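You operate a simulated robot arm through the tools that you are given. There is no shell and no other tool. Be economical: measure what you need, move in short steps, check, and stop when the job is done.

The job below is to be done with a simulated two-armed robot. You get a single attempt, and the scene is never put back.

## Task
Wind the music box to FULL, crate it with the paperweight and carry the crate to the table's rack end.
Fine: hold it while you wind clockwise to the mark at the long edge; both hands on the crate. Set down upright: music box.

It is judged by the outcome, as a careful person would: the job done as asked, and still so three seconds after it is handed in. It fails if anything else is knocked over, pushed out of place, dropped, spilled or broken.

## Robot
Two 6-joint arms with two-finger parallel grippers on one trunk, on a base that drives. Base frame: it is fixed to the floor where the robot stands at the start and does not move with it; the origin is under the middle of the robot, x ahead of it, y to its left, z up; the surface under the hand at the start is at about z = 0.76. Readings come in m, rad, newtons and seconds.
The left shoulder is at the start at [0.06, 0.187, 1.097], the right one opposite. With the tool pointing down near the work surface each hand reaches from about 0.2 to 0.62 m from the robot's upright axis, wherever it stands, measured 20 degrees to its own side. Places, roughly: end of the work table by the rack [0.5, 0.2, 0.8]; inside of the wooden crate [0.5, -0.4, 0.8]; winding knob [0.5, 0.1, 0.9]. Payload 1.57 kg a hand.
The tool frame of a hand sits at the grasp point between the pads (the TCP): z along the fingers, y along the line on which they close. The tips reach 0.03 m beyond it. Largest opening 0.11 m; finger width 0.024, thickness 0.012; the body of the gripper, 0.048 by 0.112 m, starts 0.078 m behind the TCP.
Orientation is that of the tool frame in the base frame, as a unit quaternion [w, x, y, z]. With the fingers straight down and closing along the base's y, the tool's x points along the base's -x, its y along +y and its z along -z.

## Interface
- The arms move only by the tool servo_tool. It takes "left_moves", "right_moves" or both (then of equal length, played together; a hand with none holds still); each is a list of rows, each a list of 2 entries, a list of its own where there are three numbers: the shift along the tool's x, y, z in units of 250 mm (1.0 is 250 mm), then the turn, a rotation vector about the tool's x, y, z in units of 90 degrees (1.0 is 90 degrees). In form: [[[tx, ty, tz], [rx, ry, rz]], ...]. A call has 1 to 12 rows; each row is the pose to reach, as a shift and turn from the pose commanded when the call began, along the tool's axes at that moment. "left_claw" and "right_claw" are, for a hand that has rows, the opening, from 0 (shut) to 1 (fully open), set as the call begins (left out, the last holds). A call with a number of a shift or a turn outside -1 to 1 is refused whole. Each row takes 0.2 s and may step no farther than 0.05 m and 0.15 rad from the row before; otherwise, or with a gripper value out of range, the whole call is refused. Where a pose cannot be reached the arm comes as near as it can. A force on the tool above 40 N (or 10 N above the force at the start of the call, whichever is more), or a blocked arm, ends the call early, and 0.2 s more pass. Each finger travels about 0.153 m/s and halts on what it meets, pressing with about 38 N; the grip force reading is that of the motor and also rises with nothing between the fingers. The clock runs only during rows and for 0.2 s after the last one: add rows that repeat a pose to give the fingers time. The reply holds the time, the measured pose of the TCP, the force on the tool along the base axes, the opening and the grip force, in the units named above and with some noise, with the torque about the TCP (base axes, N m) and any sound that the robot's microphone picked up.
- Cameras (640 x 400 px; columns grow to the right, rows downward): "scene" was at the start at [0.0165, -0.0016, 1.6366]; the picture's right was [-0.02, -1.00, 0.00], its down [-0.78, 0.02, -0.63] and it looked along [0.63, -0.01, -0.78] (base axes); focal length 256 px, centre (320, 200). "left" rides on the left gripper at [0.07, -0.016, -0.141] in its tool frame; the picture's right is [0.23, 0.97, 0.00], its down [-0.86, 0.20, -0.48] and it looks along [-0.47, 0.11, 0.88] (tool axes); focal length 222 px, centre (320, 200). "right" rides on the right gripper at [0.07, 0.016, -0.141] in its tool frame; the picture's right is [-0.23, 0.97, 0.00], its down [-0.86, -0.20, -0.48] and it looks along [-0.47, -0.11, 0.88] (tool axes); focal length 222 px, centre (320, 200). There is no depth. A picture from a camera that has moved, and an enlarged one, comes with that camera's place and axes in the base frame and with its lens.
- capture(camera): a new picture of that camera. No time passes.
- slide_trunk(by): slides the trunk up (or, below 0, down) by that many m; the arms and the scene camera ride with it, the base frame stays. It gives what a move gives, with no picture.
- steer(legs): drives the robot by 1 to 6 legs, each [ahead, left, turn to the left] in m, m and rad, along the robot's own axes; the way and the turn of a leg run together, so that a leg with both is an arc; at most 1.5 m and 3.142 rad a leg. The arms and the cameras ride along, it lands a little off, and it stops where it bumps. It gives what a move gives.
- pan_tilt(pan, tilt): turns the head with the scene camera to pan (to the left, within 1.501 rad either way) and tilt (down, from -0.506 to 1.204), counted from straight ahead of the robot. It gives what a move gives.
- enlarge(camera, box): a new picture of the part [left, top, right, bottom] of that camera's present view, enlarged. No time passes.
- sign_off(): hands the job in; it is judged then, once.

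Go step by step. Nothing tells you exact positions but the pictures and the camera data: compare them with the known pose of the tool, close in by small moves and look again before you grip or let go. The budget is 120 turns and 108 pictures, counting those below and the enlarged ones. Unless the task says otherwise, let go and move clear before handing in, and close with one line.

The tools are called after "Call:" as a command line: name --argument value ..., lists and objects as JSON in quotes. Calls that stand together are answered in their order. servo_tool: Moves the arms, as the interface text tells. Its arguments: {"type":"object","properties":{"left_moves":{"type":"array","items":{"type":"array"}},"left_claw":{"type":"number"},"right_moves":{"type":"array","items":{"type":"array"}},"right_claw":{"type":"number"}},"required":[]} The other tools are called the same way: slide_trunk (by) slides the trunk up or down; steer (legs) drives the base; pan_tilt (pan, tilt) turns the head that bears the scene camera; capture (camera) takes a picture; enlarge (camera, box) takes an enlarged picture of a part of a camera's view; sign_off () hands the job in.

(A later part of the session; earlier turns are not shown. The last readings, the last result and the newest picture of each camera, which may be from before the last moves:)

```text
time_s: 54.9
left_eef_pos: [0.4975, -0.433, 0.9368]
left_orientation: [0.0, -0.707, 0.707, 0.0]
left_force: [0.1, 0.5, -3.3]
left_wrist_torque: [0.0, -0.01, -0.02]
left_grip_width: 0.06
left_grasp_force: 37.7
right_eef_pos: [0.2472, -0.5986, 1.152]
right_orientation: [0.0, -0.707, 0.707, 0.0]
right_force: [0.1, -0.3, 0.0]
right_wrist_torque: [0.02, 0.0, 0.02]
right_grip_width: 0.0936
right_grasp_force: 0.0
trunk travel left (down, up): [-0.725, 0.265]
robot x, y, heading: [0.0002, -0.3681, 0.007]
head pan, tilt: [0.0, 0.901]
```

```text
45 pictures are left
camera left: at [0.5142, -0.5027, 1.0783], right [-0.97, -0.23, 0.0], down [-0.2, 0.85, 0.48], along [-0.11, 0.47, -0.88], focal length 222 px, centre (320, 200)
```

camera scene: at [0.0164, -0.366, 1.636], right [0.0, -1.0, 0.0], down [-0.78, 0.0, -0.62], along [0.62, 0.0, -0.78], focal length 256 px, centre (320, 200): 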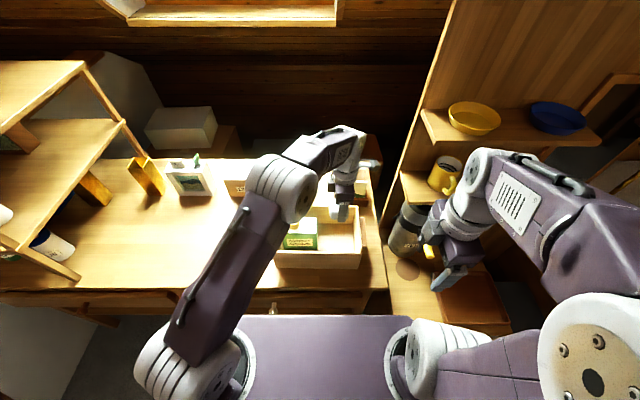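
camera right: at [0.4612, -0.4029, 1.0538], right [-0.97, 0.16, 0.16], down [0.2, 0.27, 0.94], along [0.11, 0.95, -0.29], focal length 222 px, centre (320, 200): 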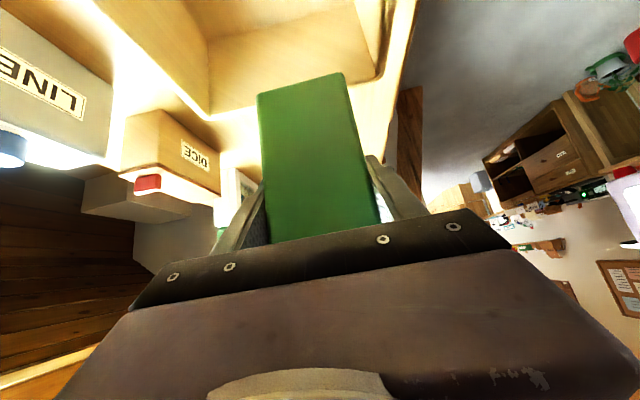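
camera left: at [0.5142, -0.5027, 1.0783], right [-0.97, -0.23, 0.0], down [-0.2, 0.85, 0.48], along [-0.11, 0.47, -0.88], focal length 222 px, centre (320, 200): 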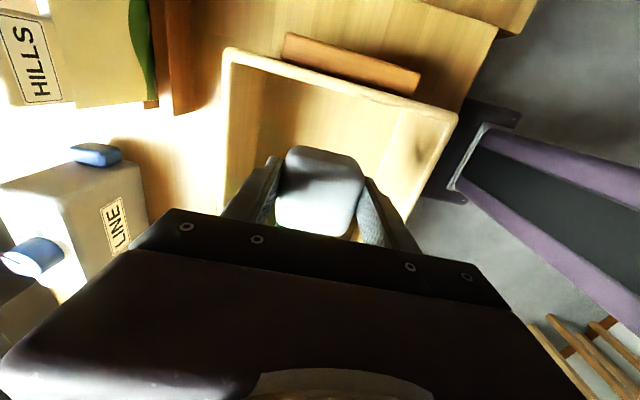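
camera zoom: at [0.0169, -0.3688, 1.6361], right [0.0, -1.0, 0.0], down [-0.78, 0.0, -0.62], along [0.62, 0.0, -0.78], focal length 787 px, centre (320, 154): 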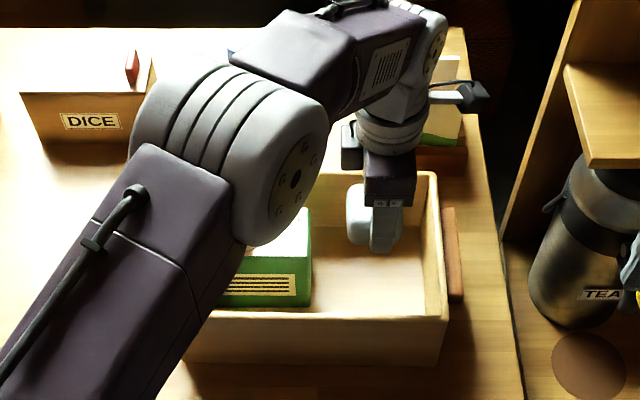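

Clear. Continuing down to about 2 cm above, then to contact.

Call:
servo_tool --left_moves '[[[0, 0, 0.1], [0, 0, 0]], [[0, 0, 0.2], [0, 0, 0]], [[0, 0, 0.3], [0, 0, 0]], [[0, 0, 0.4], [0, 0, 0]], [[0, 0, 0.46], [0, 0, 0]], [[0, 0, 0.49], [0, 0, 0]]]'

Call:
servo_tool --left_moves '[[[0, 0, 0.01], [0, 0, 0]], [[0, 0, 0.02], [0, 0, 0]]]'

```text
time_s: 56.3
left_eef_pos: [0.4972, -0.4323, 0.8152]
left_orientation: [0.0, -0.707, 0.707, 0.001]
left_force: [0.1, 0.3, -3.5]
left_wrist_torque: [-0.04, 0.02, -0.03]
left_grip_width: 0.0598
left_grasp_force: 37.8
right_eef_pos: [0.2459, -0.5983, 1.1535]
right_orientation: [0.0, 0.708, -0.706, 0.0]
right_force: [0.1, 0.6, 0.3]
right_wrist_torque: [0.04, 0.01, -0.01]
right_grip_width: 0.0936
right_grasp_force: 0.0
trunk travel left (down, up): [-0.725, 0.265]
robot x, y, heading: [-0.0027, -0.3696, 0.003]
head pan, tilt: [0.0, 0.901]
```

```text
time_s: 56.9
left_eef_pos: [0.4973, -0.4318, 0.8099]
left_orientation: [0.0, 0.708, -0.707, 0.0]
left_force: [0.1, -0.3, -3.4]
left_wrist_torque: [0.01, -0.02, 0.02]
left_grip_width: 0.0599
left_grasp_force: 37.5
right_eef_pos: [0.2465, -0.5977, 1.1539]
right_orientation: [0.0, -0.707, 0.707, 0.0]
right_force: [0.1, -0.1, 0.1]
right_wrist_torque: [0.0, 0.01, 0.0]
right_grip_width: 0.0936
right_grasp_force: 0.0
trunk travel left (down, up): [-0.725, 0.265]
robot x, y, heading: [0.0001, -0.3643, -0.0]
head pan, tilt: [0.0, 0.901]
```

Call:
servo_tool --left_moves '[[[0, 0, 0.008], [0, 0, 0]], [[0, 0, 0.012], [0, 0, 0]]]'

Call:
servo_tool --left_moves '[[[0, 0, 0.004], [0, 0, 0]], [[0, 0, 0.006], [0, 0, 0]]]'

```text
time_s: 57.5
left_eef_pos: [0.4973, -0.4321, 0.8074]
left_orientation: [0.0, 0.708, -0.706, 0.001]
left_force: [-1.0, -0.2, -2.4]
left_wrist_torque: [0.01, -0.02, 0.01]
left_grip_width: 0.0602
left_grasp_force: 37.9
right_eef_pos: [0.2468, -0.5985, 1.1512]
right_orientation: [0.0, 0.707, -0.707, 0.0]
right_force: [-0.7, 0.1, -0.4]
right_wrist_torque: [-0.04, 0.0, 0.03]
right_grip_width: 0.0934
right_grasp_force: 0.1
trunk travel left (down, up): [-0.725, 0.265]
robot x, y, heading: [-0.0027, -0.3684, -0.002]
head pan, tilt: [0.0, 0.901]
```

```text
time_s: 58.1
left_eef_pos: [0.4976, -0.431, 0.8076]
left_orientation: [-0.002, 0.707, -0.707, 0.001]
left_force: [3.9, 0.2, 10.5]
left_wrist_torque: [0.34, 0.28, -0.04]
left_grip_width: 0.0598
left_grasp_force: 37.8
right_eef_pos: [0.2459, -0.5981, 1.1531]
right_orientation: [0.0, 0.707, -0.707, 0.0]
right_force: [-0.7, -0.2, -0.6]
right_wrist_torque: [-0.06, -0.02, 0.0]
right_grip_width: 0.0932
right_grasp_force: 0.0
trunk travel left (down, up): [-0.725, 0.265]
robot x, y, heading: [0.003, -0.3664, -0.001]
head pan, tilt: [0.0, 0.901]
```

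Contact with the crate floor. I release the paperweight and go straight up.

Call:
servo_tool --left_moves '[[[0, 0, 0], [0, 0, 0]], [[0, 0, 0], [0, 0, 0]]]' --left_claw 0.8

Call:
servo_tool --left_moves '[[[0, 0, -0.05], [0, 0, 0]], [[0, 0, -0.15], [0, 0, 0]], [[0, 0, -0.3], [0, 0, 0]], [[0, 0, -0.45], [0, 0, 0]], [[0, 0, -0.6], [0, 0, 0]], [[0, 0, -0.75], [0, 0, 0]], [[0, 0, -0.9], [0, 0, 0]]]'

Call:
capture --camera "scene"

```text
time_s: 58.7
left_eef_pos: [0.4966, -0.4333, 0.8055]
left_orientation: [0.0, -0.707, 0.707, -0.001]
left_force: [-0.7, 0.0, 0.1]
left_wrist_torque: [0.0, 0.02, 0.01]
left_grip_width: 0.0879
left_grasp_force: 0.1
right_eef_pos: [0.2466, -0.5974, 1.1533]
right_orientation: [0.0, 0.707, -0.707, -0.001]
right_force: [0.0, -0.2, -0.2]
right_wrist_torque: [0.0, 0.04, 0.01]
right_grip_width: 0.0935
right_grasp_force: 0.0
trunk travel left (down, up): [-0.725, 0.265]
robot x, y, heading: [0.0002, -0.3684, -0.002]
head pan, tilt: [0.0, 0.901]
```

```text
time_s: 60.3
left_eef_pos: [0.4952, -0.4323, 1.0307]
left_orientation: [0.0, -0.707, 0.707, 0.0]
left_force: [0.4, -0.8, 0.2]
left_wrist_torque: [-0.02, -0.02, 0.01]
left_grip_width: 0.0878
left_grasp_force: 0.1
right_eef_pos: [0.2462, -0.5987, 1.1533]
right_orientation: [0.0, 0.708, -0.706, 0.0]
right_force: [0.2, 0.3, -0.3]
right_wrist_torque: [-0.02, -0.03, -0.03]
right_grip_width: 0.0935
right_grasp_force: 0.1
trunk travel left (down, up): [-0.725, 0.265]
robot x, y, heading: [-0.0002, -0.3676, 0.003]
head pan, tilt: [0.0, 0.901]
```

```text
44 pictures are left
camera scene: at [0.0154, -0.3674, 1.636], right [0.0, -1.0, 0.0], down [-0.78, 0.0, -0.62], along [0.62, 0.0, -0.78], focal length 256 px, centre (320, 200)
```

scene: 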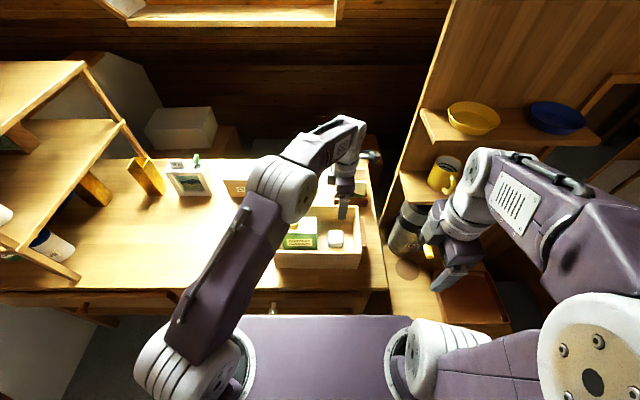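

Both items are in the crate. The box is too near the left wall for a finger between, so I'll regrip it from above with the left hand and shift it ~2 cm toward the weight. First I move over it.

Call:
servo_tool --left_moves '[[[-0.1, 0, 0], [0, 0, 0]], [[-0.2, 0, 0], [0, 0, 0]], [[-0.3, 0, 0], [0, 0, 0]], [[-0.39, 0, 0], [0, 0, 0]], [[-0.39, 0, 0.15], [0, 0, 0]]]' --left_claw 0.9

Call:
capture --camera "left"

Call:
enlarge --camera "scene" --box '[240, 150, 400, 280]'

```text
time_s: 61.5
left_eef_pos: [0.4988, -0.334, 0.993]
left_orientation: [0.0, -0.707, 0.707, 0.0]
left_force: [-0.3, -0.6, -1.2]
left_wrist_torque: [-0.02, 0.0, -0.02]
left_grip_width: 0.0989
left_grasp_force: 0.1
right_eef_pos: [0.2473, -0.6001, 1.1526]
right_orientation: [0.0, 0.708, -0.707, -0.001]
right_force: [-0.6, 0.2, -0.3]
right_wrist_torque: [0.03, -0.01, 0.01]
right_grip_width: 0.0938
right_grasp_force: 0.1
trunk travel left (down, up): [-0.725, 0.265]
robot x, y, heading: [-0.002, -0.3688, -0.003]
head pan, tilt: [0.0, 0.901]
```

```text
43 pictures are left
camera left: at [0.5145, -0.4043, 1.1342], right [-0.97, -0.23, 0.0], down [-0.2, 0.85, 0.48], along [-0.11, 0.47, -0.88], focal length 222 px, centre (320, 200)
```

left: 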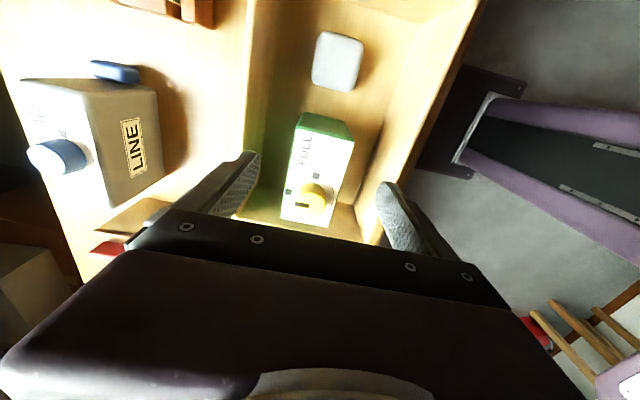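

```text
3.08 times, centred on (320, 215) of scene
camera zoom: at [0.0175, -0.3682, 1.6361], right [0.0, -1.0, 0.0], down [-0.78, 0.0, -0.62], along [0.62, 0.0, -0.78], focal length 787 px, centre (320, 154)
```

zoom: 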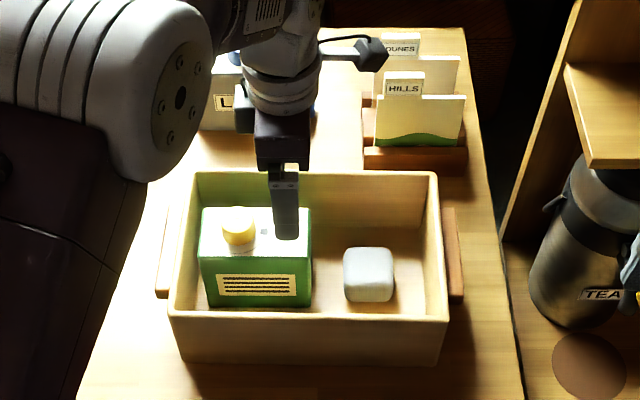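

Measurements confirm: box y −0.235…−0.357, weight −0.398…−0.456. Descending the left hand around the box's FULL end and gripping.

Call:
servo_tool --left_moves '[[[0, 0.006, 0.1], [0, 0, 0]], [[0, 0.006, 0.2], [0, 0, 0]], [[0, 0.006, 0.3], [0, 0, 0]], [[0, 0.006, 0.4], [0, 0, 0]], [[0, 0.006, 0.5], [0, 0, 0]]]'

Call:
servo_tool --left_moves '[[[0, 0, 0], [0, 0, 0]], [[0, 0, 0], [0, 0, 0]], [[0, 0, 0], [0, 0, 0]]]' --left_claw 0.3

Call:
servo_tool --left_moves '[[[0, 0, -0.02], [0, 0, 0]], [[0, 0, -0.032], [0, 0, 0]], [[0.04, 0, -0.032], [0, 0, 0]], [[0.08, 0, -0.032], [0, 0, 0]], [[0.08, 0, -0.016], [0, 0, 0]], [[0.08, 0, -0.004], [0, 0, 0]]]'

Call:
enlarge --camera "scene" --box '[240, 150, 400, 280]'

```text
time_s: 62.7
left_eef_pos: [0.4958, -0.3338, 0.8685]
left_orientation: [0.001, -0.707, 0.707, 0.0]
left_force: [0.9, -0.7, -0.4]
left_wrist_torque: [-0.02, 0.0, -0.02]
left_grip_width: 0.0992
left_grasp_force: 0.1
right_eef_pos: [0.2471, -0.5982, 1.1532]
right_orientation: [0.0, 0.707, -0.707, 0.0]
right_force: [0.1, 0.4, -0.3]
right_wrist_torque: [-0.02, 0.01, 0.02]
right_grip_width: 0.0934
right_grasp_force: 0.0
trunk travel left (down, up): [-0.725, 0.265]
robot x, y, heading: [-0.001, -0.3697, -0.003]
head pan, tilt: [0.0, 0.901]
```

```text
time_s: 63.5
left_eef_pos: [0.4964, -0.3338, 0.8683]
left_orientation: [0.0, 0.708, -0.706, 0.001]
left_force: [-0.1, 0.0, 0.1]
left_wrist_torque: [-0.14, 0.01, 0.02]
left_grip_width: 0.0677
left_grasp_force: 37.9
right_eef_pos: [0.2473, -0.5982, 1.1517]
right_orientation: [0.0, 0.707, -0.707, 0.0]
right_force: [-0.7, -0.9, 0.8]
right_wrist_torque: [0.0, 0.02, -0.02]
right_grip_width: 0.0936
right_grasp_force: 0.1
trunk travel left (down, up): [-0.725, 0.265]
robot x, y, heading: [-0.0008, -0.369, 0.005]
head pan, tilt: [0.0, 0.901]
```

```text
time_s: 64.9
left_eef_pos: [0.496, -0.3531, 0.8699]
left_orientation: [0.0, 0.708, -0.706, 0.0]
left_force: [-0.5, 1.1, -1.5]
left_wrist_torque: [-0.06, -0.01, 0.05]
left_grip_width: 0.0677
left_grasp_force: 38.0
right_eef_pos: [0.2468, -0.5975, 1.1525]
right_orientation: [0.0, -0.707, 0.707, 0.0]
right_force: [-0.5, 0.3, -0.2]
right_wrist_torque: [0.01, -0.02, 0.04]
right_grip_width: 0.0935
right_grasp_force: 0.0
trunk travel left (down, up): [-0.725, 0.265]
robot x, y, heading: [0.0007, -0.3666, 0.001]
head pan, tilt: [0.0, 0.901]
```

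```text
3.08 times, centred on (320, 215) of scene
camera zoom: at [0.0165, -0.3676, 1.636], right [0.0, -1.0, 0.0], down [-0.78, 0.0, -0.62], along [0.62, 0.0, -0.78], focal length 787 px, centre (320, 154)
```

zoom: 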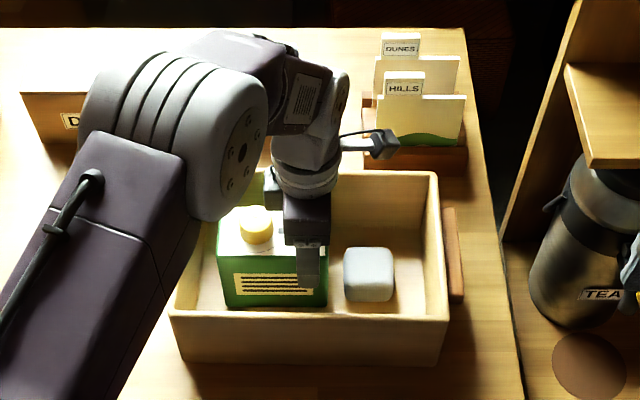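

The box moved 2 cm. I set it down, release, and rise straight up.

Call:
servo_tool --left_moves '[[[0, 0, 0.004], [0, 0, 0]], [[0, 0, 0.008], [0, 0, 0]]]'

Call:
servo_tool --left_moves '[[[0, 0, 0], [0, 0, 0]], [[0, 0, 0], [0, 0, 0]]]' --left_claw 0.85

Call:
servo_tool --left_moves '[[[0, 0, -0.08], [0, 0, 0]], [[0, 0, -0.16], [0, 0, 0]], [[0, 0, -0.26], [0, 0, 0]], [[0, 0, -0.38], [0, 0, 0]], [[0, 0, -0.5], [0, 0, 0]], [[0, 0, -0.62], [0, 0, 0]]]'

Call:
capture --camera "left"

```text
time_s: 65.5
left_eef_pos: [0.4958, -0.3542, 0.8682]
left_orientation: [-0.001, 0.708, -0.707, 0.001]
left_force: [1.5, 2.0, 7.0]
left_wrist_torque: [0.64, 0.24, -0.04]
left_grip_width: 0.068
left_grasp_force: 38.1
right_eef_pos: [0.2465, -0.5982, 1.1538]
right_orientation: [0.001, 0.707, -0.707, -0.001]
right_force: [0.7, 0.0, 0.4]
right_wrist_torque: [0.0, -0.03, 0.0]
right_grip_width: 0.0933
right_grasp_force: 0.1
trunk travel left (down, up): [-0.725, 0.265]
robot x, y, heading: [-0.0017, -0.3643, 0.001]
head pan, tilt: [0.0, 0.901]
```

```text
time_s: 66.1
left_eef_pos: [0.4956, -0.3544, 0.8676]
left_orientation: [0.0, 0.707, -0.707, 0.0]
left_force: [-0.5, -0.8, 0.2]
left_wrist_torque: [-0.02, -0.01, -0.03]
left_grip_width: 0.0932
left_grasp_force: 0.0
right_eef_pos: [0.2454, -0.5988, 1.1518]
right_orientation: [0.0, -0.707, 0.707, 0.0]
right_force: [-0.2, -0.3, 0.8]
right_wrist_torque: [0.0, 0.01, 0.01]
right_grip_width: 0.0935
right_grasp_force: 0.1
trunk travel left (down, up): [-0.725, 0.265]
robot x, y, heading: [-0.0027, -0.3688, 0.005]
head pan, tilt: [0.0, 0.901]
```

```text
time_s: 67.5
left_eef_pos: [0.494, -0.3537, 1.0235]
left_orientation: [0.0, 0.707, -0.707, 0.0]
left_force: [0.1, -0.2, 0.2]
left_wrist_torque: [-0.03, -0.01, -0.02]
left_grip_width: 0.0934
left_grasp_force: 0.0
right_eef_pos: [0.2463, -0.5975, 1.1523]
right_orientation: [0.0, -0.707, 0.707, 0.0]
right_force: [0.2, 0.0, 1.2]
right_wrist_torque: [-0.03, 0.0, -0.06]
right_grip_width: 0.0933
right_grasp_force: 0.1
trunk travel left (down, up): [-0.725, 0.265]
robot x, y, heading: [0.002, -0.364, -0.002]
head pan, tilt: [0.0, 0.901]
```

```text
40 pictures are left
camera left: at [0.5113, -0.4237, 1.1643], right [-0.97, -0.23, 0.0], down [-0.2, 0.85, 0.48], along [-0.11, 0.47, -0.88], focal length 222 px, centre (320, 200)
```

left: 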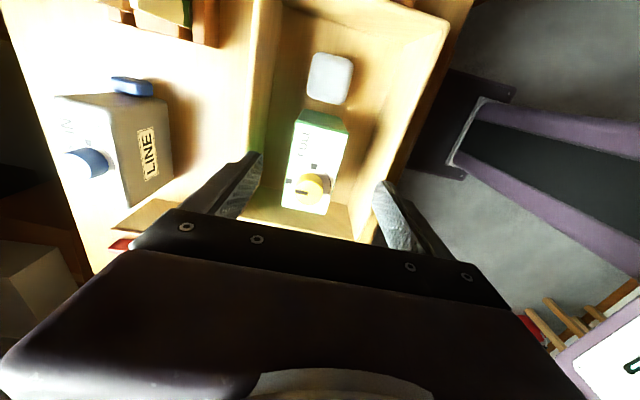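

Everything in the crate stands well and the pointer is unchanged. Now both hands turn to close along y: left over the crate's left end, right brought in cautiously, keeping away from the shelf and kettle.

Call:
servo_tool --left_moves '[[[-0.05, 0, 0], [0, 0, 0.083]], [[-0.1, 0, 0], [0, 0, 0.167]], [[-0.15, 0, 0], [0, 0, 0.25]], [[-0.2, 0, 0], [0, 0, 0.333]], [[-0.25, 0, 0], [0, 0, 0.417]], [[-0.3, 0, 0], [0, 0, 0.5]], [[-0.35, 0, 0], [0, 0, 0.583]], [[-0.4, 0, 0], [0, 0, 0.667]], [[-0.45, 0, 0], [0, 0, 0.75]], [[-0.5, 0, 0], [0, 0, 0.833]], [[-0.55, 0, 0], [0, 0, 0.917]], [[-0.608, 0, 0], [0, 0, 1]]]' --right_moves '[[[-0.025, -0.03, 0], [0, 0, 0.083]], [[-0.05, -0.06, 0], [0, 0, 0.167]], [[-0.075, -0.1, 0], [0, 0, 0.25]], [[-0.1, -0.13, 0], [0, 0, 0.333]], [[-0.125, -0.16, 0], [0, 0, 0.417]], [[-0.15, -0.2, 0], [0, 0, 0.5]], [[-0.175, -0.23, 0], [0, 0, 0.583]], [[-0.2, -0.26, 0], [0, 0, 0.667]], [[-0.225, -0.3, 0], [0, 0, 0.75]], [[-0.25, -0.33, 0], [0, 0, 0.833]], [[-0.275, -0.37, 0], [0, 0, 0.917]], [[-0.3, -0.4, 0], [0, 0, 1]]]' --left_claw 0.5 --right_claw 0.5

Call:
capture --camera "scene"

```text
time_s: 70.1
left_eef_pos: [0.496, -0.2016, 1.0222]
left_orientation: [0.0, 0.001, 1.0, 0.0]
left_force: [-0.2, 0.2, 0.2]
left_wrist_torque: [0.05, -0.02, 0.01]
left_grip_width: 0.0552
left_grasp_force: 0.1
right_eef_pos: [0.3475, -0.5219, 1.1531]
right_orientation: [0.0, 0.001, 1.0, 0.0]
right_force: [0.1, 0.2, 1.0]
right_wrist_torque: [0.0, 0.02, 0.02]
right_grip_width: 0.0551
right_grasp_force: 0.1
trunk travel left (down, up): [-0.725, 0.265]
robot x, y, heading: [0.0007, -0.3684, 0.006]
head pan, tilt: [0.0, 0.901]
```

```text
39 pictures are left
camera scene: at [0.0167, -0.3665, 1.636], right [0.0, -1.0, 0.0], down [-0.78, 0.0, -0.62], along [0.62, 0.0, -0.78], focal length 256 px, centre (320, 200)
```

scene: 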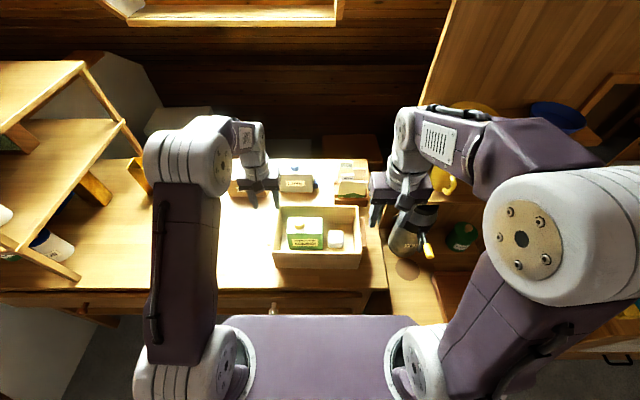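

The right elbow swings in as the arm extends. I advance in steps, keeping the hand at y > −0.52.

Call:
servo_tool --right_moves '[[[-0.1, 0.03, 0], [0, 0, 0]], [[-0.2, 0.06, 0], [0, 0, 0]], [[-0.3, 0.09, 0], [0, 0, 0]], [[-0.4, 0.1, 0.06], [0, 0, 0]], [[-0.5, 0.1, 0.12], [0, 0, 0]], [[-0.59, 0.1, 0.2], [0, 0, 0]]]'

Call:
capture --camera "scene"

```text
time_s: 71.5
left_eef_pos: [0.496, -0.2024, 1.0226]
left_orientation: [0.0, 0.0, 1.0, 0.0]
left_force: [0.3, 0.5, -1.5]
left_wrist_torque: [0.0, 0.01, -0.03]
left_grip_width: 0.0549
left_grasp_force: 0.1
right_eef_pos: [0.4961, -0.4989, 1.1031]
right_orientation: [-0.001, 0.0, 1.0, 0.0]
right_force: [0.9, -0.2, -0.5]
right_wrist_torque: [0.02, 0.03, 0.01]
right_grip_width: 0.0552
right_grasp_force: 0.0
trunk travel left (down, up): [-0.725, 0.265]
robot x, y, heading: [0.0004, -0.3669, 0.002]
head pan, tilt: [0.0, 0.901]
```

```text
38 pictures are left
camera scene: at [0.0177, -0.3676, 1.636], right [0.0, -1.0, 0.0], down [-0.78, 0.0, -0.62], along [0.62, 0.0, -0.78], focal length 256 px, centre (320, 200)
```

scene: 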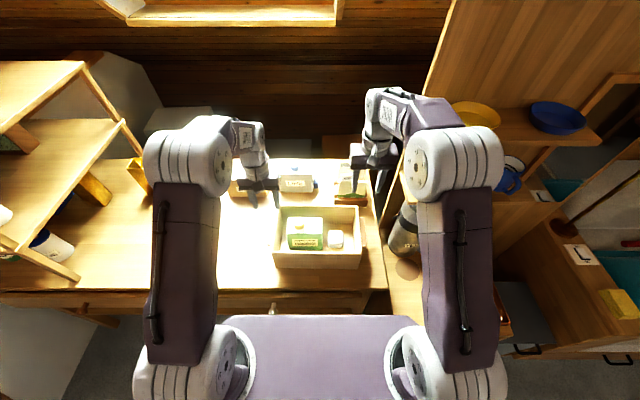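

Arms are in a natural pose now. Lowering both to just above the rim for a look.

Call:
servo_tool --right_moves '[[[0, -0.03, 0.12], [0, 0, 0]], [[0, -0.058, 0.24], [0, 0, 0]], [[0, -0.058, 0.36], [0, 0, 0]], [[0, -0.058, 0.48], [0, 0, 0]], [[0, -0.058, 0.6], [0, 0, 0]]]' --left_moves '[[[0, 0, 0.05], [0, 0, 0]], [[0, 0, 0.1], [0, 0, 0]], [[0, 0, 0.15], [0, 0, 0]], [[0, 0, 0.2], [0, 0, 0]], [[0, 0, 0.28], [0, 0, 0]]]'

Call:
capture --camera "left"

Call:
capture --camera "right"

Call:
enlarge --camera "scene" --box '[235, 140, 405, 280]'

```text
time_s: 72.7
left_eef_pos: [0.4964, -0.2013, 0.9527]
left_orientation: [0.0, 0.0, 1.0, 0.0]
left_force: [-1.4, 0.1, -0.5]
left_wrist_torque: [0.0, 0.0, 0.02]
left_grip_width: 0.0551
left_grasp_force: 0.1
right_eef_pos: [0.4962, -0.5117, 0.9512]
right_orientation: [-0.001, 0.0, 1.0, 0.0]
right_force: [-0.2, 0.0, 0.5]
right_wrist_torque: [0.02, 0.04, 0.01]
right_grip_width: 0.0552
right_grasp_force: 0.0
trunk travel left (down, up): [-0.725, 0.265]
robot x, y, heading: [-0.0003, -0.3659, 0.004]
head pan, tilt: [0.0, 0.901]
```

```text
37 pictures are left
camera left: at [0.4268, -0.2184, 1.093], right [-0.23, 0.97, 0.0], down [0.86, 0.2, 0.48], along [0.47, 0.11, -0.88], focal length 222 px, centre (320, 200)
```

left: 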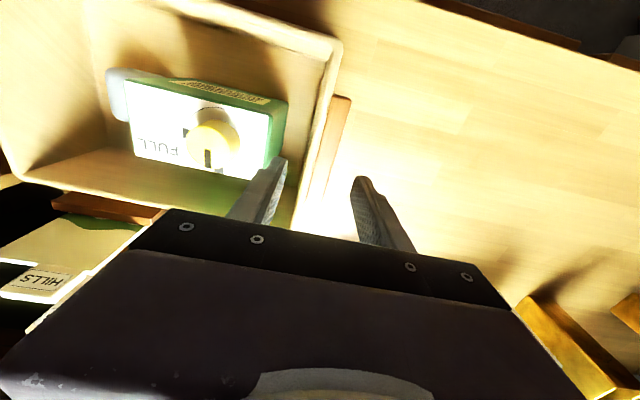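

```text
36 pictures are left
camera right: at [0.4248, -0.4956, 1.0921], right [0.23, 0.97, 0.0], down [0.86, -0.2, 0.48], along [0.47, -0.11, -0.88], focal length 222 px, centre (320, 200)
```

right: 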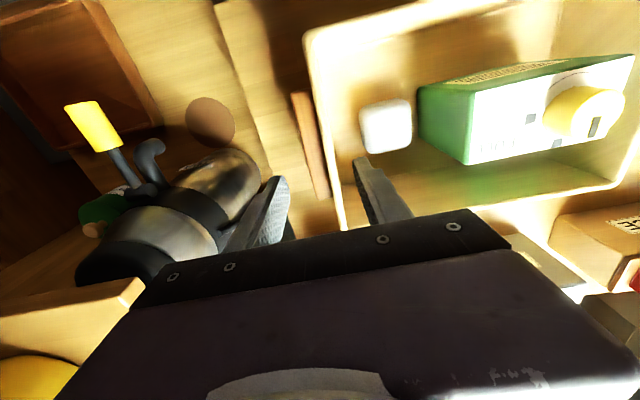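

```text
2.86 times, centred on (320, 210) of scene
camera zoom: at [0.0178, -0.3675, 1.6361], right [0.0, -1.0, 0.0], down [-0.78, 0.0, -0.62], along [0.62, 0.0, -0.78], focal length 731 px, centre (320, 171)
```

zoom: 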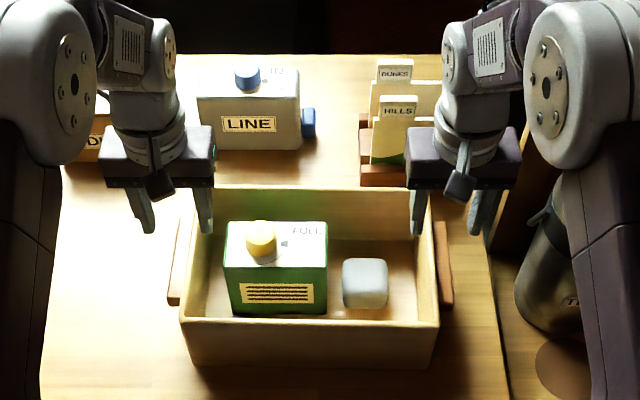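

Alignment is good: left end clamp zone y −0.2185…−0.187, right −0.495…−0.524. I narrow the openings and lower both hands over the end walls.

Call:
servo_tool --left_moves '[[[0, -0.004, 0], [0, 0, 0]], [[0, -0.004, 0.1], [0, 0, 0]], [[0, -0.004, 0.2], [0, 0, 0]], [[0, -0.004, 0.3], [0, 0, 0]], [[0, -0.004, 0.394], [0, 0, 0]]]' --right_moves '[[[0, 0.008, 0], [0, 0, 0]], [[0, 0.008, 0.1], [0, 0, 0]], [[0, 0.008, 0.2], [0, 0, 0]], [[0, 0.008, 0.3], [0, 0, 0]], [[0, 0.008, 0.39], [0, 0, 0]]]' --left_claw 0.42 --right_claw 0.42

Call:
capture --camera "left"

Call:
capture --camera "right"

```text
time_s: 73.9
left_eef_pos: [0.4959, -0.2034, 0.8536]
left_orientation: [0.0, 0.0, 1.0, 0.0]
left_force: [-0.6, 0.9, -0.2]
left_wrist_torque: [-0.02, 0.01, 0.01]
left_grip_width: 0.0462
left_grasp_force: 0.1
right_eef_pos: [0.4949, -0.5106, 0.8547]
right_orientation: [0.0, -0.001, 1.0, 0.0]
right_force: [0.7, -0.7, 0.0]
right_wrist_torque: [-0.03, 0.02, -0.05]
right_grip_width: 0.0461
right_grasp_force: 0.1
trunk travel left (down, up): [-0.725, 0.265]
robot x, y, heading: [0.0007, -0.3686, 0.0]
head pan, tilt: [0.0, 0.901]
```

```text
34 pictures are left
camera left: at [0.4263, -0.2193, 0.9947], right [-0.23, 0.97, 0.0], down [0.86, 0.2, 0.48], along [0.47, 0.11, -0.88], focal length 222 px, centre (320, 200)
```

left: 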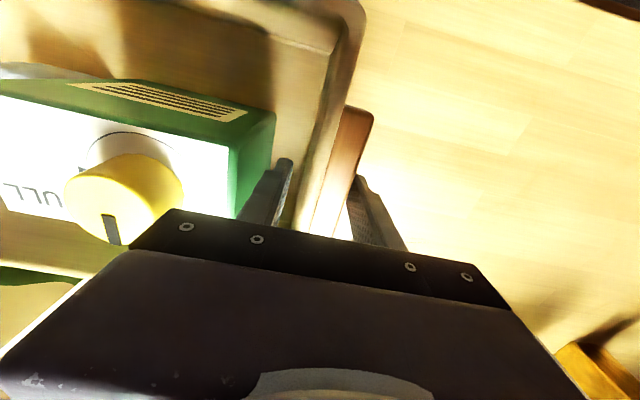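

```text
33 pictures are left
camera right: at [0.4252, -0.4934, 0.996], right [0.23, 0.97, 0.0], down [0.86, -0.2, 0.48], along [0.47, -0.11, -0.88], focal length 222 px, centre (320, 200)
```

right: 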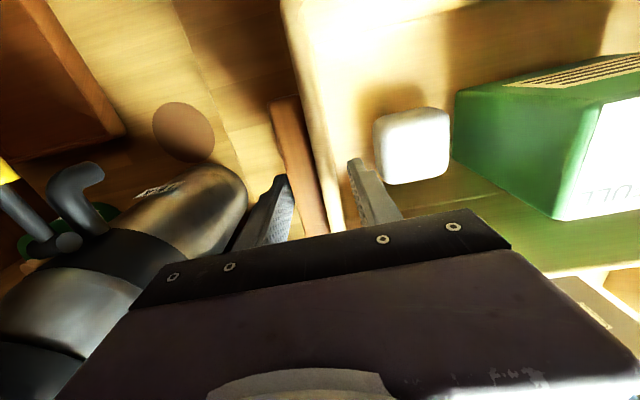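

Both hands straddle wall and handle with clear gaps. Closing both.

Call:
servo_tool --left_moves '[[[0, 0, 0], [0, 0, 0]], [[0, 0, 0], [0, 0, 0]], [[0, 0, 0], [0, 0, 0]]]' --right_moves '[[[0, 0, 0], [0, 0, 0]], [[0, 0, 0], [0, 0, 0]], [[0, 0, 0], [0, 0, 0]]]' --left_claw 0 --right_claw 0

```text
time_s: 74.4
left_eef_pos: [0.4944, -0.1997, 0.8539]
left_orientation: [-0.001, 0.0, 1.0, 0.002]
left_force: [-2.6, 0.8, 1.1]
left_wrist_torque: [-0.65, -0.7, -0.72]
left_grip_width: 0.031
left_grasp_force: 38.4
right_eef_pos: [0.4941, -0.5132, 0.8549]
right_orientation: [0.0, 0.002, 1.0, 0.0]
right_force: [2.3, -1.0, 0.2]
right_wrist_torque: [0.24, 0.32, -0.7]
right_grip_width: 0.0311
right_grasp_force: 38.0
trunk travel left (down, up): [-0.725, 0.265]
robot x, y, heading: [-0.0019, -0.3654, -0.003]
head pan, tilt: [0.0, 0.901]
stopped in row 2 (left hand): the force on the tool passed its limit at 43 N (the readings are from after the stop); the commanded pose is now the measured one
```

Both hands have gripped (0.031 m) and loads have settled. Trying a slow 3 cm lift.

Call:
servo_tool --left_moves '[[[0, 0, 0], [0, 0, 0]], [[0, 0, -0.02], [0, 0, 0]], [[0, 0, -0.04], [0, 0, 0]], [[0, 0, -0.06], [0, 0, 0]], [[0, 0, -0.08], [0, 0, 0]], [[0, 0, -0.1], [0, 0, 0]], [[0, 0, -0.12], [0, 0, 0]]]' --right_moves '[[[0, 0, 0], [0, 0, 0]], [[0, 0, -0.02], [0, 0, 0]], [[0, 0, -0.04], [0, 0, 0]], [[0, 0, -0.06], [0, 0, 0]], [[0, 0, -0.08], [0, 0, 0]], [[0, 0, -0.1], [0, 0, 0]], [[0, 0, -0.12], [0, 0, 0]]]'

Call:
enlarge --camera "scene" --box '[235, 140, 405, 280]'

```text
time_s: 76.0
left_eef_pos: [0.4944, -0.1993, 0.8832]
left_orientation: [-0.001, 0.0, 1.0, 0.001]
left_force: [-3.9, 11.0, -3.9]
left_wrist_torque: [-0.49, 0.46, -0.61]
left_grip_width: 0.0311
left_grasp_force: 37.6
right_eef_pos: [0.4963, -0.5134, 0.885]
right_orientation: [-0.001, 0.001, 1.0, -0.002]
right_force: [3.7, -10.4, -6.6]
right_wrist_torque: [0.16, -0.49, -0.54]
right_grip_width: 0.0313
right_grasp_force: 38.1
trunk travel left (down, up): [-0.725, 0.265]
robot x, y, heading: [0.0019, -0.3661, 0.004]
head pan, tilt: [0.0, 0.901]
```

```text
2.86 times, centred on (320, 210) of scene
camera zoom: at [0.0179, -0.3674, 1.636], right [0.0, -1.0, 0.0], down [-0.78, 0.0, -0.62], along [0.62, 0.0, -0.78], focal length 731 px, centre (320, 171)
```

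zoom: 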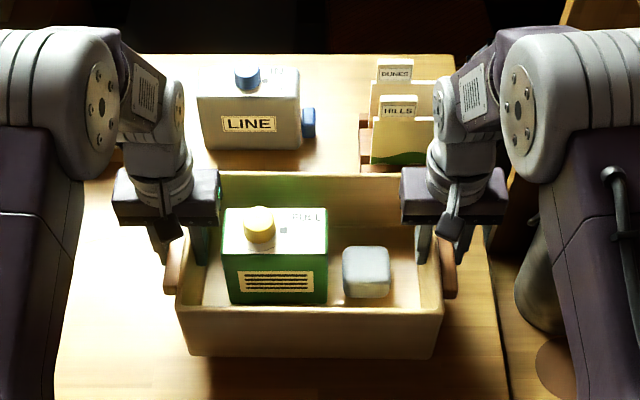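

The crate lifts level and steady at about 1.1 kg. I raise it 2 cm more and drive left slowly in two stages.

Call:
servo_tool --left_moves '[[[0, 0, -0.02], [0, 0, 0]], [[0, 0, -0.04], [0, 0, 0]], [[0, 0, -0.06], [0, 0, 0]], [[0, 0, -0.08], [0, 0, 0]]]' --right_moves '[[[0, 0, -0.02], [0, 0, 0]], [[0, 0, -0.04], [0, 0, 0]], [[0, 0, -0.06], [0, 0, 0]], [[0, 0, -0.08], [0, 0, 0]]]'

Call:
steer --legs '[[0, 0.15, 0], [0, 0.15, 0]]'

Call:
capture --camera "scene"

```text
time_s: 77.0
left_eef_pos: [0.4947, -0.2003, 0.9026]
left_orientation: [-0.002, 0.0, 1.0, 0.002]
left_force: [-6.3, 17.1, -5.6]
left_wrist_torque: [-0.24, -0.01, -1.01]
left_grip_width: 0.0311
left_grasp_force: 38.0
right_eef_pos: [0.4954, -0.5125, 0.9055]
right_orientation: [0.0, 0.001, 1.0, -0.001]
right_force: [6.2, -16.2, -5.7]
right_wrist_torque: [0.56, -0.07, -1.12]
right_grip_width: 0.0311
right_grasp_force: 38.6
trunk travel left (down, up): [-0.725, 0.265]
robot x, y, heading: [0.0008, -0.3666, 0.001]
head pan, tilt: [0.0, 0.901]
```

```text
time_s: 79.3
left_eef_pos: [0.4962, 0.099, 0.904]
left_orientation: [-0.001, 0.001, 1.0, 0.003]
left_force: [-6.8, 24.1, -6.0]
left_wrist_torque: [-0.29, 0.34, -0.89]
left_grip_width: 0.0312
left_grasp_force: 38.1
right_eef_pos: [0.4946, -0.2151, 0.9043]
right_orientation: [-0.001, 0.002, 1.0, -0.001]
right_force: [5.8, -25.2, -5.6]
right_wrist_torque: [0.35, -0.34, -0.95]
right_grip_width: 0.0311
right_grasp_force: 38.2
trunk travel left (down, up): [-0.725, 0.265]
robot x, y, heading: [-0.0006, -0.0676, -0.0]
head pan, tilt: [0.0, 0.901]
```

```text
31 pictures are left
camera scene: at [0.0181, -0.0683, 1.636], right [0.0, -1.0, 0.0], down [-0.78, 0.0, -0.62], along [0.62, 0.0, -0.78], focal length 256 px, centre (320, 200)
```

scene: 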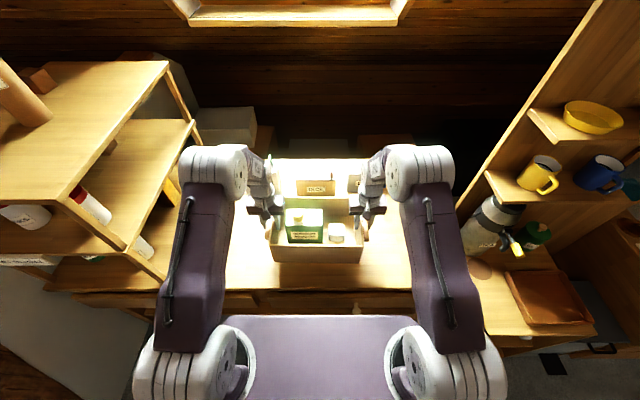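

The hands have crept into squeezing the crate (~25 N) and the rack's right face is near y ≈ 0.49, close to where my left elbow would go. I'll ease the squeeze by 1 mm each, then raise the trunk so the elbow passes above the rack.

Call:
servo_tool --left_moves '[[[0, 0.004, 0], [0, 0, 0]], [[0, 0.004, 0], [0, 0, 0]]]' --right_moves '[[[0, -0.004, 0], [0, 0, 0]], [[0, -0.004, 0], [0, 0, 0]]]'

Call:
slide_trunk --by 0.12

Call:
pan_tilt --pan 0.5 --tilt 0.8

Call:
capture --camera "scene"

```text
time_s: 80.0
left_eef_pos: [0.4955, 0.0998, 0.9031]
left_orientation: [-0.001, 0.001, 1.0, 0.002]
left_force: [-6.6, -16.9, -2.2]
left_wrist_torque: [-0.75, -0.56, -0.92]
left_grip_width: 0.0312
left_grasp_force: 37.9
right_eef_pos: [0.4949, -0.2132, 0.905]
right_orientation: [-0.001, 0.004, 1.0, -0.001]
right_force: [6.4, 18.0, -9.0]
right_wrist_torque: [-0.1, 0.53, -1.04]
right_grip_width: 0.0306
right_grasp_force: 38.3
trunk travel left (down, up): [-0.725, 0.265]
robot x, y, heading: [-0.0026, -0.0647, 0.0]
head pan, tilt: [0.0, 0.901]
```

```text
time_s: 81.5
left_eef_pos: [0.4956, 0.1006, 1.022]
left_orientation: [-0.001, 0.002, 1.0, 0.001]
left_force: [-6.2, -36.6, -3.8]
left_wrist_torque: [-0.27, 0.9, -1.13]
left_grip_width: 0.0309
left_grasp_force: 38.0
right_eef_pos: [0.4962, -0.2137, 1.0249]
right_orientation: [-0.001, 0.004, 1.0, 0.0]
right_force: [5.9, 35.9, -7.5]
right_wrist_torque: [-0.15, -0.89, -0.83]
right_grip_width: 0.0313
right_grasp_force: 37.7
trunk travel left (down, up): [-0.845, 0.145]
robot x, y, heading: [0.0016, -0.0625, -0.0]
head pan, tilt: [0.0, 0.901]
```

```text
time_s: 82.4
left_eef_pos: [0.4959, 0.1001, 1.0233]
left_orientation: [-0.002, 0.002, 1.0, 0.002]
left_force: [-7.1, -36.4, -4.1]
left_wrist_torque: [-0.23, 0.64, -1.12]
left_grip_width: 0.0313
left_grasp_force: 37.8
right_eef_pos: [0.4945, -0.2131, 1.0253]
right_orientation: [0.0, 0.003, 1.0, 0.0]
right_force: [7.1, 36.3, -7.1]
right_wrist_torque: [-0.01, -0.61, -1.07]
right_grip_width: 0.0311
right_grasp_force: 38.6
trunk travel left (down, up): [-0.845, 0.145]
robot x, y, heading: [-0.003, -0.0645, -0.004]
head pan, tilt: [0.499, 0.799]
```

```text
30 pictures are left
camera scene: at [0.0136, -0.0271, 1.7639], right [0.48, -0.88, 0.0], down [-0.63, -0.34, -0.7], along [0.61, 0.33, -0.72], focal length 256 px, centre (320, 200)
```

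scene: 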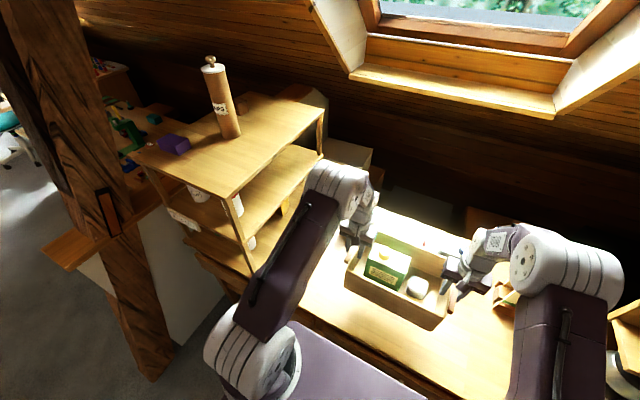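

The rack's front-right post is at about (0.34, 0.466), top z ≈1.23. I over-relaxed the squeeze, so I bring the hands back in 0.5 mm each, then drive left 0.24 m to put the crate centre at y ≈0.18.

Call:
servo_tool --left_moves '[[[0, -0.001, 0], [0, 0, 0]], [[0, -0.002, 0], [0, 0, 0]]]' --right_moves '[[[0, 0.001, 0], [0, 0, 0]], [[0, 0.002, 0], [0, 0, 0]]]'

Call:
steer --legs '[[0, 0.12, 0]]'

Call:
capture --camera "scene"

```text
time_s: 83.0
left_eef_pos: [0.4952, 0.1002, 1.0243]
left_orientation: [-0.001, 0.001, 1.0, 0.002]
left_force: [-6.9, -30.6, -5.6]
left_wrist_torque: [-0.26, 0.37, -0.98]
left_grip_width: 0.0311
left_grasp_force: 37.9
right_eef_pos: [0.4954, -0.2121, 1.0256]
right_orientation: [-0.002, 0.004, 1.0, -0.001]
right_force: [6.0, 30.9, -5.7]
right_wrist_torque: [0.31, -0.4, -1.07]
right_grip_width: 0.0309
right_grasp_force: 37.8
trunk travel left (down, up): [-0.845, 0.145]
robot x, y, heading: [0.0002, -0.0638, -0.007]
head pan, tilt: [0.499, 0.799]
```

```text
time_s: 84.2
left_eef_pos: [0.4963, 0.2179, 1.0243]
left_orientation: [-0.001, 0.002, 1.0, 0.002]
left_force: [-6.1, -30.0, -3.8]
left_wrist_torque: [-0.37, 0.04, -0.89]
left_grip_width: 0.0313
left_grasp_force: 38.3
right_eef_pos: [0.4947, -0.0956, 1.024]
right_orientation: [-0.001, 0.003, 1.0, 0.0]
right_force: [6.5, 29.7, -6.7]
right_wrist_torque: [0.29, -0.05, -0.94]
right_grip_width: 0.031
right_grasp_force: 38.2
trunk travel left (down, up): [-0.845, 0.145]
robot x, y, heading: [-0.0044, 0.0547, -0.0]
head pan, tilt: [0.499, 0.799]
```

```text
29 pictures are left
camera scene: at [0.0138, 0.0893, 1.764], right [0.48, -0.88, 0.0], down [-0.63, -0.34, -0.7], along [0.61, 0.33, -0.72], focal length 256 px, centre (320, 200)
```

scene: 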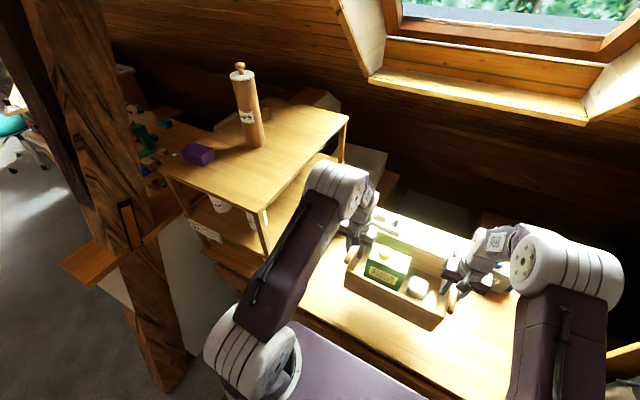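

Holding steady. Let me look closer at the rack corner and elbow before the last stretch.

Call:
enlarge --camera "scene" --box '[190, 120, 400, 290]'

Call:
capture --camera "left"

```text
2.35 times, centred on (295, 205) of scene
camera zoom: at [0.0138, 0.0893, 1.764], right [0.48, -0.88, 0.0], down [-0.63, -0.34, -0.7], along [0.61, 0.33, -0.72], focal length 602 px, centre (379, 188)
```

zoom: 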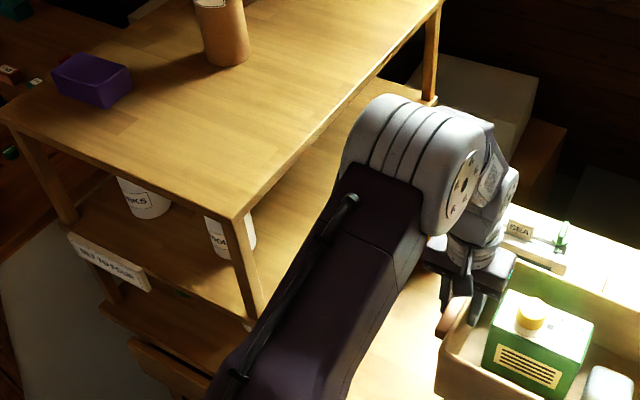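

```text
27 pictures are left
camera left: at [0.4262, 0.2011, 1.1649], right [-0.22, 0.97, 0.01], down [0.86, 0.19, 0.48], along [0.46, 0.11, -0.88], focal length 222 px, centre (320, 200)
```

left: 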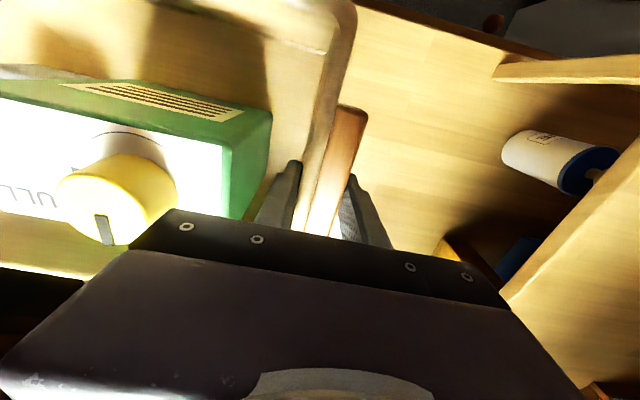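

The rack's near corner is more like (0.32, 0.435), top z 1.26, so I'll keep the crate centre near y ≈0.165 (left hand at 0.32). Driving the last 0.10 m.

Call:
steer --legs '[[0, 0.104, 0]]'

Call:
capture --camera "scene"

Call:
pan_tilt --pan 0 --tilt 0.95

Call:
capture --camera "scene"

```text
time_s: 85.4
left_eef_pos: [0.4965, 0.3182, 1.0243]
left_orientation: [-0.002, 0.003, 1.0, 0.003]
left_force: [-5.7, -4.9, -3.6]
left_wrist_torque: [-0.49, -0.06, -0.92]
left_grip_width: 0.0308
left_grasp_force: 37.7
right_eef_pos: [0.4945, 0.0054, 1.0247]
right_orientation: [0.0, 0.006, 1.0, 0.001]
right_force: [5.6, 1.4, -7.6]
right_wrist_torque: [0.11, 0.08, -1.02]
right_grip_width: 0.031
right_grasp_force: 37.6
trunk travel left (down, up): [-0.845, 0.145]
robot x, y, heading: [-0.001, 0.1565, -0.003]
head pan, tilt: [0.499, 0.799]
```

```text
26 pictures are left
camera scene: at [0.0142, 0.1896, 1.764], right [0.48, -0.88, 0.0], down [-0.63, -0.34, -0.7], along [0.61, 0.33, -0.72], focal length 256 px, centre (320, 200)
```

scene: 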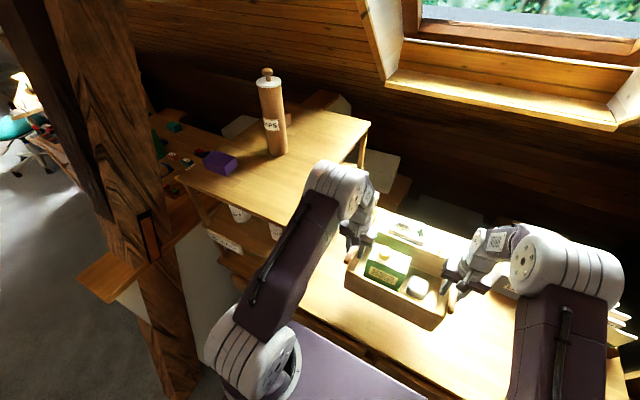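

```text
time_s: 86.3
left_eef_pos: [0.4954, 0.3204, 1.0236]
left_orientation: [-0.002, 0.003, 1.0, 0.001]
left_force: [-5.4, -0.4, -3.4]
left_wrist_torque: [-0.77, -0.59, -0.88]
left_grip_width: 0.0307
left_grasp_force: 37.8
right_eef_pos: [0.4964, 0.0077, 1.0261]
right_orientation: [0.001, 0.004, 1.0, 0.0]
right_force: [6.3, 0.7, -8.1]
right_wrist_torque: [-0.02, 0.55, -1.03]
right_grip_width: 0.0307
right_grasp_force: 37.6
trunk travel left (down, up): [-0.845, 0.145]
robot x, y, heading: [-0.0008, 0.1543, -0.008]
head pan, tilt: [0.0, 0.949]
```

```text
25 pictures are left
camera scene: at [0.0159, 0.1571, 1.7524], right [0.0, -1.0, 0.0], down [-0.81, 0.0, -0.58], along [0.58, 0.0, -0.81], focal length 256 px, centre (320, 200)
```

scene: 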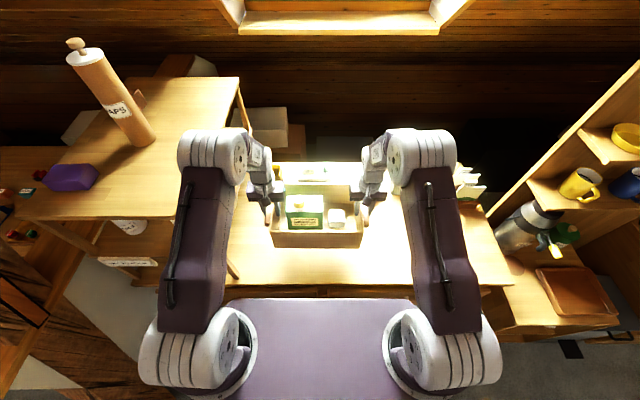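

The crate is at the rack end, but lowering here would bring my left elbow level with the rack edge. I'll drive the base back 0.11 m and reach left with both arms instead, so the elbow stays clear.

Call:
steer --legs '[[0, -0.11, 0]]'

Call:
servo_tool --left_moves '[[[0, 0.02, 0], [0, 0, 0]], [[0, 0.06, 0], [0, 0, 0]], [[0, 0.1, 0], [0, 0, 0]], [[0, 0.14, 0], [0, 0, 0]], [[0, 0.18, 0], [0, 0, 0]], [[0, 0.2, 0], [0, 0, 0]]]' --right_moves '[[[0, 0.02, 0], [0, 0, 0]], [[0, 0.06, 0], [0, 0, 0]], [[0, 0.1, 0], [0, 0, 0]], [[0, 0.14, 0], [0, 0, 0]], [[0, 0.18, 0], [0, 0, 0]], [[0, 0.2, 0], [0, 0, 0]]]'

```text
time_s: 87.5
left_eef_pos: [0.495, 0.2134, 1.0219]
left_orientation: [-0.002, 0.003, 1.0, 0.001]
left_force: [-5.7, -0.4, -5.0]
left_wrist_torque: [-0.54, 0.33, -0.96]
left_grip_width: 0.0312
left_grasp_force: 38.0
right_eef_pos: [0.4963, -0.1001, 1.026]
right_orientation: [0.0, 0.004, 1.0, -0.001]
right_force: [6.8, 0.6, -7.1]
right_wrist_torque: [-0.07, -0.37, -1.03]
right_grip_width: 0.0307
right_grasp_force: 38.2
trunk travel left (down, up): [-0.845, 0.145]
robot x, y, heading: [0.001, 0.0474, -0.006]
head pan, tilt: [0.0, 0.949]
```

```text
time_s: 88.9
left_eef_pos: [0.495, 0.2623, 1.0229]
left_orientation: [-0.003, 0.004, 1.0, 0.002]
left_force: [-6.1, -1.3, -2.8]
left_wrist_torque: [-0.67, -0.42, -1.0]
left_grip_width: 0.031
left_grasp_force: 38.4
right_eef_pos: [0.4959, -0.0515, 1.0258]
right_orientation: [0.0, 0.004, 1.0, 0.0]
right_force: [4.7, 0.5, -8.8]
right_wrist_torque: [0.02, 0.39, -0.77]
right_grip_width: 0.0307
right_grasp_force: 38.0
trunk travel left (down, up): [-0.845, 0.145]
robot x, y, heading: [0.0008, 0.0478, -0.0]
head pan, tilt: [0.0, 0.949]
```

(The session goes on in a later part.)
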